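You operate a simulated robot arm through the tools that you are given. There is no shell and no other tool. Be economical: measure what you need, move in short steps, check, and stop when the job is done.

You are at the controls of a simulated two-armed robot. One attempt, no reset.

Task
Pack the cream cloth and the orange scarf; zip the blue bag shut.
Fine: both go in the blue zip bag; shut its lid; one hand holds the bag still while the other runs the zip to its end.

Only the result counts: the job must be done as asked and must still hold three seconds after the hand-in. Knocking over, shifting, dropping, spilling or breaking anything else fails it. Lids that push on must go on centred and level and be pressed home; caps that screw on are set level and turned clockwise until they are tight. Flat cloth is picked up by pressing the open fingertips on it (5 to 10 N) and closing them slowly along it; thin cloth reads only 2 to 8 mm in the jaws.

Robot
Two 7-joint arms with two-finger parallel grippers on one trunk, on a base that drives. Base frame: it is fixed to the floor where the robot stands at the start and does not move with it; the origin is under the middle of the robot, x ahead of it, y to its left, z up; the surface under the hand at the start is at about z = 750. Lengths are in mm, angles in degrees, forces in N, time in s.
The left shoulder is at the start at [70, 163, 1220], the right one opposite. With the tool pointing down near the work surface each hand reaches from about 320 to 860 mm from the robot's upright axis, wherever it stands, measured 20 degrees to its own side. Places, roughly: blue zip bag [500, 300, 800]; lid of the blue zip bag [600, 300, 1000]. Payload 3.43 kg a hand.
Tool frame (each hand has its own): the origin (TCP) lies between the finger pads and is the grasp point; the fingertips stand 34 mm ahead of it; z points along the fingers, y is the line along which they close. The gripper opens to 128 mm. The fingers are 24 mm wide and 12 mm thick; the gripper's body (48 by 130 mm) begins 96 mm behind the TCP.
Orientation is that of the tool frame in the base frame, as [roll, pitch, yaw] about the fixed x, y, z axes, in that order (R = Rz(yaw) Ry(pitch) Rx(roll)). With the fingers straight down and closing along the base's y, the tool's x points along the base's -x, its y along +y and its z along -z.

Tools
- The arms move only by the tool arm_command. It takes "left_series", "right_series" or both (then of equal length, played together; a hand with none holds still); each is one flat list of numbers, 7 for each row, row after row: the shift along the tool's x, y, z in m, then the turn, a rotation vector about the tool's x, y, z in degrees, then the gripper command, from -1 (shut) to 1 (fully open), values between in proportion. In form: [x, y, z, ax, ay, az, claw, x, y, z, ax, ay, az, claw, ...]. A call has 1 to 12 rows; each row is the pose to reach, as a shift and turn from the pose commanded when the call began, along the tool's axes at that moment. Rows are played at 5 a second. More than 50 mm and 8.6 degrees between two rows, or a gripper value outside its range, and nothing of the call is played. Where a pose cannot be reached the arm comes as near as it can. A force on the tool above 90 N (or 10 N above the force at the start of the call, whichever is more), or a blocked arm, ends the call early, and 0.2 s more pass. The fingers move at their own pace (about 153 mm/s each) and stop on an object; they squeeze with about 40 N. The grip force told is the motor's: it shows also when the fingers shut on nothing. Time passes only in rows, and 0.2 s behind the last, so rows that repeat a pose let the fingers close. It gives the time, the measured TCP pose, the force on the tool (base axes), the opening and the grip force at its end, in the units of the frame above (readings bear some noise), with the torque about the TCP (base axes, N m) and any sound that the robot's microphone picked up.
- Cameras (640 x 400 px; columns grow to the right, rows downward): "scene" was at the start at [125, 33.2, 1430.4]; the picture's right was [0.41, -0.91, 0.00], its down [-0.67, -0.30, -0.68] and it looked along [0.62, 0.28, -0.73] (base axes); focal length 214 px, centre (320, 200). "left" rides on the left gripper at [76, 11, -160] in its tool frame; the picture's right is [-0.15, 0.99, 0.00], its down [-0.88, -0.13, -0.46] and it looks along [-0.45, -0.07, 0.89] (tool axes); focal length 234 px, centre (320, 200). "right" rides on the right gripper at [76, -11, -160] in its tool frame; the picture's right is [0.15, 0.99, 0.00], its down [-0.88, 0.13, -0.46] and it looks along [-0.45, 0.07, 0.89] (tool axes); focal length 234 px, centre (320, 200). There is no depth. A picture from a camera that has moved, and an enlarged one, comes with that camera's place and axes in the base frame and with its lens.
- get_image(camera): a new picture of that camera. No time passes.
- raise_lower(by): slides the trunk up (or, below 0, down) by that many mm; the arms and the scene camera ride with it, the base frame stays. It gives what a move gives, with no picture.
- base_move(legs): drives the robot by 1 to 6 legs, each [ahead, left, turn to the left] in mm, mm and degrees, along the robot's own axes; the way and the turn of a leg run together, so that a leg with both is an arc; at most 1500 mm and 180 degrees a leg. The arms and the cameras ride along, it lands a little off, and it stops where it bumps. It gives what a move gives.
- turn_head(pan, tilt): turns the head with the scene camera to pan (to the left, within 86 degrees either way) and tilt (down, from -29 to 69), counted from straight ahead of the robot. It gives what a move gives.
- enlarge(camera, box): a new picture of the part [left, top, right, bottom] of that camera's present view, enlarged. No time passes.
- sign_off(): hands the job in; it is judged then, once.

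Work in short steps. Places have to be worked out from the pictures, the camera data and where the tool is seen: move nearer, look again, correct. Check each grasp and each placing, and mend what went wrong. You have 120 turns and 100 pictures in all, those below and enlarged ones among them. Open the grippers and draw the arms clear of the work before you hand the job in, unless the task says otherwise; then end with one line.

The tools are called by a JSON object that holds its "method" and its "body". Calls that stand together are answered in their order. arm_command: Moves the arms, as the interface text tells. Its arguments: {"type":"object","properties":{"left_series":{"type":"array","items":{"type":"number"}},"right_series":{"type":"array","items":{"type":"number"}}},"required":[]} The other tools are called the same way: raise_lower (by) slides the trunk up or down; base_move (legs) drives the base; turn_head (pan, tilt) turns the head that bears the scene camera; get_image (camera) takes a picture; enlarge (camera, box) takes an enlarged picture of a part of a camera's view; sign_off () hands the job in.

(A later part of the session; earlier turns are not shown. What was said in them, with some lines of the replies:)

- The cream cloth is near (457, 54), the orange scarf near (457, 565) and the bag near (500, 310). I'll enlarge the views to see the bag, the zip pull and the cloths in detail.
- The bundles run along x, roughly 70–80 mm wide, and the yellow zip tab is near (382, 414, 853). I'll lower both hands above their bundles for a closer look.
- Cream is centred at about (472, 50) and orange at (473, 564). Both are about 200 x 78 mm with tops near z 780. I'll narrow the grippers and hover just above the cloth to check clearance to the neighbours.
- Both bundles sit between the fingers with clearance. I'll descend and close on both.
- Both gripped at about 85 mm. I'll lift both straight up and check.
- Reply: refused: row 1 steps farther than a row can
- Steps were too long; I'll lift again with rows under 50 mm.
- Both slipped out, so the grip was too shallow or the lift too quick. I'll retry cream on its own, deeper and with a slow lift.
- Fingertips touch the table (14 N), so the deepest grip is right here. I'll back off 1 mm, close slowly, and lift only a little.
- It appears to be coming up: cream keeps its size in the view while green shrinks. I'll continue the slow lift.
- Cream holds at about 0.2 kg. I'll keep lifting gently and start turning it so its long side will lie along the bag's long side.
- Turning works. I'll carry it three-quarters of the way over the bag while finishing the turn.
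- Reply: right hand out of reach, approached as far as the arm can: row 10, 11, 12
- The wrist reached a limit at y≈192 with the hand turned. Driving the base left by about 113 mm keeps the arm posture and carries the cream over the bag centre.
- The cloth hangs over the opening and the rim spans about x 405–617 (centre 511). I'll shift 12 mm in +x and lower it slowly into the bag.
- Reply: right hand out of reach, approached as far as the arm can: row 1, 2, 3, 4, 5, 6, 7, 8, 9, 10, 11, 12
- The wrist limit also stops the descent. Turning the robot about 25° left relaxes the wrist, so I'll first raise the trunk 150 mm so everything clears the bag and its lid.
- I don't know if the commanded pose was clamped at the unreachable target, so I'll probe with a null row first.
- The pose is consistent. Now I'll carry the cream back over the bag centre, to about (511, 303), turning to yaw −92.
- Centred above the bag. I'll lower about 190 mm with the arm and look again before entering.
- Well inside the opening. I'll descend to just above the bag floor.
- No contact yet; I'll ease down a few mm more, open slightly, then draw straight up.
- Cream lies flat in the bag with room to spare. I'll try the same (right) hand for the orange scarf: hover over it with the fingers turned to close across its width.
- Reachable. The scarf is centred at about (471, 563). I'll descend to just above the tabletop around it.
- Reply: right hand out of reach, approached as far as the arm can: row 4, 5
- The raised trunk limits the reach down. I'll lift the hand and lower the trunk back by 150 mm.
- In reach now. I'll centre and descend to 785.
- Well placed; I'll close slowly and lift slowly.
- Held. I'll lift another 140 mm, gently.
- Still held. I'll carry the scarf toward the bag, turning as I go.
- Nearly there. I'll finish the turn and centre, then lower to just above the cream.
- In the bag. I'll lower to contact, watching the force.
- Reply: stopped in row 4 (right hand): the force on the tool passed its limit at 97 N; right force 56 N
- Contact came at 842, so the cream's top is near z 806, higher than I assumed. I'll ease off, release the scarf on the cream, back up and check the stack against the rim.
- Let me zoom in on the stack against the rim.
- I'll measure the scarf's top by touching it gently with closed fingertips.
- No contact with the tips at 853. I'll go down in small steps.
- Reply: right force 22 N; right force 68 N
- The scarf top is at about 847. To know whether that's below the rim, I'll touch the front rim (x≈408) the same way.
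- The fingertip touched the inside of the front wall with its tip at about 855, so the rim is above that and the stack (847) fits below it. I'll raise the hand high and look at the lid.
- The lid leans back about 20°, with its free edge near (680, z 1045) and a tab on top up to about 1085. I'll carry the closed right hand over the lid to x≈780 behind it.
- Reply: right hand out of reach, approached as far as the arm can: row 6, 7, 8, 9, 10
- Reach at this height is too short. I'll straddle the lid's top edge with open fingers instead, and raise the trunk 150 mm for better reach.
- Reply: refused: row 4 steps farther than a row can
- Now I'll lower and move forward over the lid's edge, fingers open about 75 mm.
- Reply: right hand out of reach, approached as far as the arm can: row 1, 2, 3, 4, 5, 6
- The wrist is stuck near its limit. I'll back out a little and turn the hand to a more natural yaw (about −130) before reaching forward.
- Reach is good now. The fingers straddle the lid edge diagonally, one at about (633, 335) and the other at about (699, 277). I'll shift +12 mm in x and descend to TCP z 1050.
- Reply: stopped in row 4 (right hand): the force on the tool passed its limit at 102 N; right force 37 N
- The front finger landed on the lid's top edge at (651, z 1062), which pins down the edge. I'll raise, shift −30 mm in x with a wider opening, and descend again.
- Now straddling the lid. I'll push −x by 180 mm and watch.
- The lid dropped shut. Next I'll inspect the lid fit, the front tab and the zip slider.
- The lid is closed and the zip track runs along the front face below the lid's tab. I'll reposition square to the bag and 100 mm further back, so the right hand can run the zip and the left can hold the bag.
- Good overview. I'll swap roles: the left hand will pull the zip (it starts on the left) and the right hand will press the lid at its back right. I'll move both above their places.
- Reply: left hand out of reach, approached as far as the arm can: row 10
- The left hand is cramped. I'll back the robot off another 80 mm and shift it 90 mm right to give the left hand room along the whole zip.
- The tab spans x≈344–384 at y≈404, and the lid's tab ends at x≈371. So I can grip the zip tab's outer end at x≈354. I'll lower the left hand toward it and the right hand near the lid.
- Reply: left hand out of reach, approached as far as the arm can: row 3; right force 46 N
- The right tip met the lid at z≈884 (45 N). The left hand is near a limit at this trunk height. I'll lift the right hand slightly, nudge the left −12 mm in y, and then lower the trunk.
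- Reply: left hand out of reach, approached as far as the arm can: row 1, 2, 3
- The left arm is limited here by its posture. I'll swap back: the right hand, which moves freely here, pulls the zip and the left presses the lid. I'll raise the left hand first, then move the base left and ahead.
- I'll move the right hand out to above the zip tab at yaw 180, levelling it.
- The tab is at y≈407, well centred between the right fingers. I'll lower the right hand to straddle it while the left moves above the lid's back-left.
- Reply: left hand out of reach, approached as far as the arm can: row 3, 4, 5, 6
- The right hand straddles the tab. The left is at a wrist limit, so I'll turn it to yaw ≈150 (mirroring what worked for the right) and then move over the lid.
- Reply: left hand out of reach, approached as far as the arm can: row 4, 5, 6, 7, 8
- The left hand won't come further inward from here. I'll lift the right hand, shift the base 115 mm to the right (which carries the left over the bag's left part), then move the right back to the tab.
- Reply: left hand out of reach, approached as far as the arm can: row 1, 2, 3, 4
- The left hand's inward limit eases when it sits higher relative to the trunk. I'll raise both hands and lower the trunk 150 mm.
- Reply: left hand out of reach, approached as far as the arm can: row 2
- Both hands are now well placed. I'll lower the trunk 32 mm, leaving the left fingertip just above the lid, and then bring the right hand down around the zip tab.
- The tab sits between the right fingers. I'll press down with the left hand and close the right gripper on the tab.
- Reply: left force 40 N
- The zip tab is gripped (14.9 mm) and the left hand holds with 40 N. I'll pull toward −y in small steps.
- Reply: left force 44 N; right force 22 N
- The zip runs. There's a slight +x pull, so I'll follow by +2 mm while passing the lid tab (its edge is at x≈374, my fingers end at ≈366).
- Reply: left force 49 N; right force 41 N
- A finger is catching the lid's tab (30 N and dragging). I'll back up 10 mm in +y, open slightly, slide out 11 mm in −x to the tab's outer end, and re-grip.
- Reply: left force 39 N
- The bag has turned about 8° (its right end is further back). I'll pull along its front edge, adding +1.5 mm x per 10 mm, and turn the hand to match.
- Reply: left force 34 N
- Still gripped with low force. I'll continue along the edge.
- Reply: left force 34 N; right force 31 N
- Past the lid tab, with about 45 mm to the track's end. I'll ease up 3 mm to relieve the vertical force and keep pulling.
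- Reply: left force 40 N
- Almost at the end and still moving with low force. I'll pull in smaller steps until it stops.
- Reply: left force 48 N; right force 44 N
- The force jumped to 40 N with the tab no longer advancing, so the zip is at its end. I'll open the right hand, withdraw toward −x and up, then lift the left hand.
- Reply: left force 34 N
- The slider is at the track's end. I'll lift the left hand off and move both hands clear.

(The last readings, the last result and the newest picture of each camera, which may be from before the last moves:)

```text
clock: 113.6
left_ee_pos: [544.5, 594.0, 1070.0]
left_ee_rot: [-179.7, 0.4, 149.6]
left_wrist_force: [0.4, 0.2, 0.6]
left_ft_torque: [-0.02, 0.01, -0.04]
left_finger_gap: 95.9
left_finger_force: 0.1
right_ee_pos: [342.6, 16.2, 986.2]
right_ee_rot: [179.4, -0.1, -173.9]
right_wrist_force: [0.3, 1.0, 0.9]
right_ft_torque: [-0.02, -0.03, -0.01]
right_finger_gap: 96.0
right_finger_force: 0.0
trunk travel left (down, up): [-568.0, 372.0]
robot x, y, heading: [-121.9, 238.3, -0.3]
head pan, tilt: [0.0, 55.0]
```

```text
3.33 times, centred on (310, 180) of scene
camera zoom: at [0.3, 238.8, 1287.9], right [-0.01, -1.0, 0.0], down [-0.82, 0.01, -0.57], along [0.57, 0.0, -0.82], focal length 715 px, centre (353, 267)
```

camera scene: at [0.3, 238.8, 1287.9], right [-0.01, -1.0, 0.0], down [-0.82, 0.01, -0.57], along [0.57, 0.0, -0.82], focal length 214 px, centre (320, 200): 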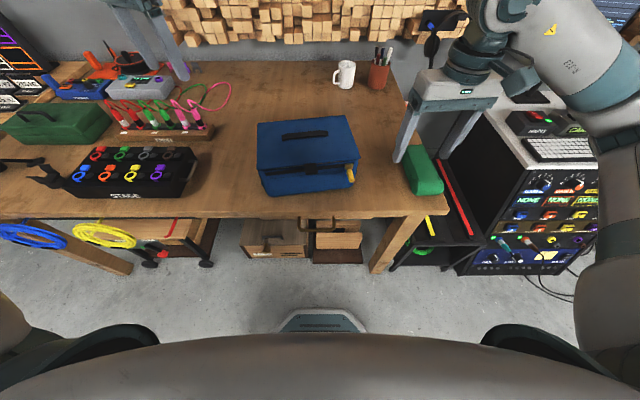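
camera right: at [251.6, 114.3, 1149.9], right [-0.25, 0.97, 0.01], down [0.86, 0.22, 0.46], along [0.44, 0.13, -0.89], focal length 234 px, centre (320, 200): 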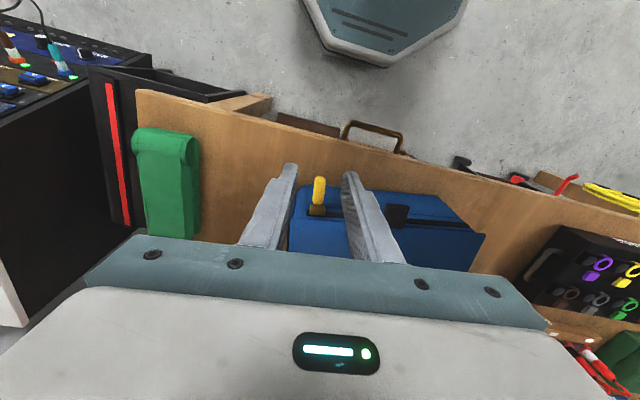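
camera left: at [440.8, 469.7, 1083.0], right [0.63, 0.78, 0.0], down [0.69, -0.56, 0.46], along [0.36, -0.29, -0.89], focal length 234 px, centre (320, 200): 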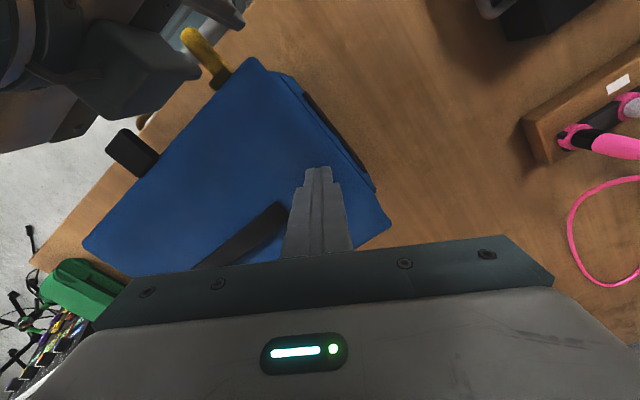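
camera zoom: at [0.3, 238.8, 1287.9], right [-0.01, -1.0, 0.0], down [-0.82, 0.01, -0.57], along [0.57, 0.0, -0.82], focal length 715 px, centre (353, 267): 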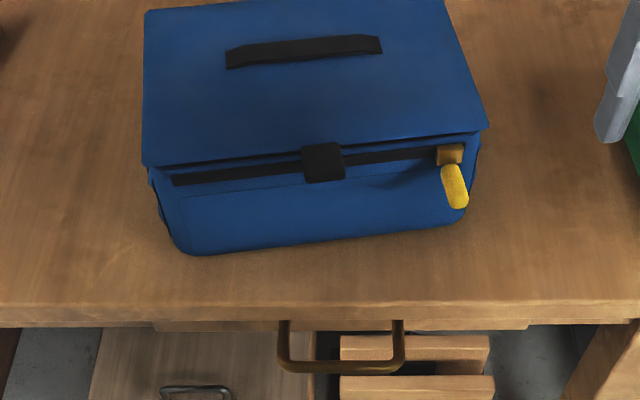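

The slider covers the track's right end. I'll check the lid seam and the slider once more from the right wrist camera.

{"method": "enlarge", "body": {"camera": "right", "box": [340, 100, 640, 300]}}

{"method": "enlarge", "body": {"camera": "scene", "box": [285, 150, 365, 205]}}

```text
2.00 times, centred on (490, 200) of right
camera zoom: at [269.5, -4.7, 1146.4], right [-0.25, 0.97, 0.01], down [0.86, 0.22, 0.45], along [0.44, 0.12, -0.89], focal length 468 px, centre (-20, 200)
```

zoom: 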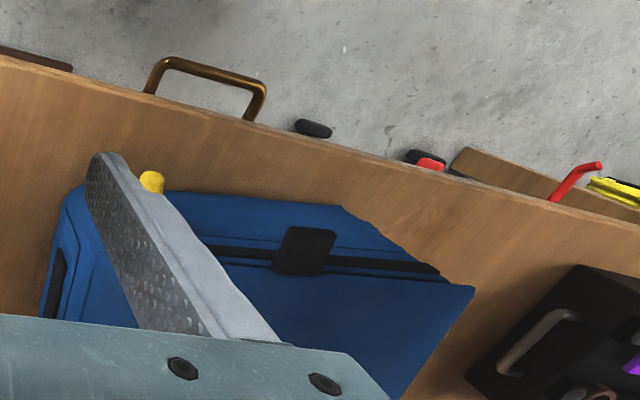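

```text
7.27 times, centred on (325, 178) of scene
camera zoom: at [0.3, 238.8, 1287.9], right [-0.01, -1.0, 0.0], down [-0.82, 0.01, -0.57], along [0.57, 0.0, -0.82], focal length 1560 px, centre (284, 364)
```

zoom: 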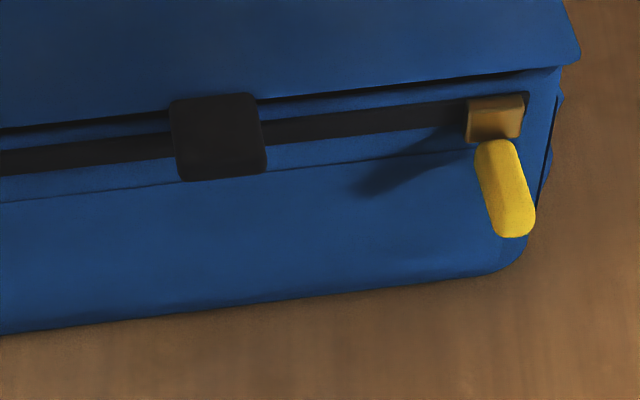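

Both cloths are in the blue bag, the lid is shut, and I ran the zip to its end stop (40 N) while the left hand held the bag. Both arms are open and clear, so I'm handing in.

{"method": "sign_off", "body": {}}

```text
The job is handed in.
```

The cream cloth and orange scarf are stacked in the blue bag, the lid is shut, and the zip was run to its end stop while the left hand held the bag. The bag itself turned about 8° on the table while the zip was being pulled.
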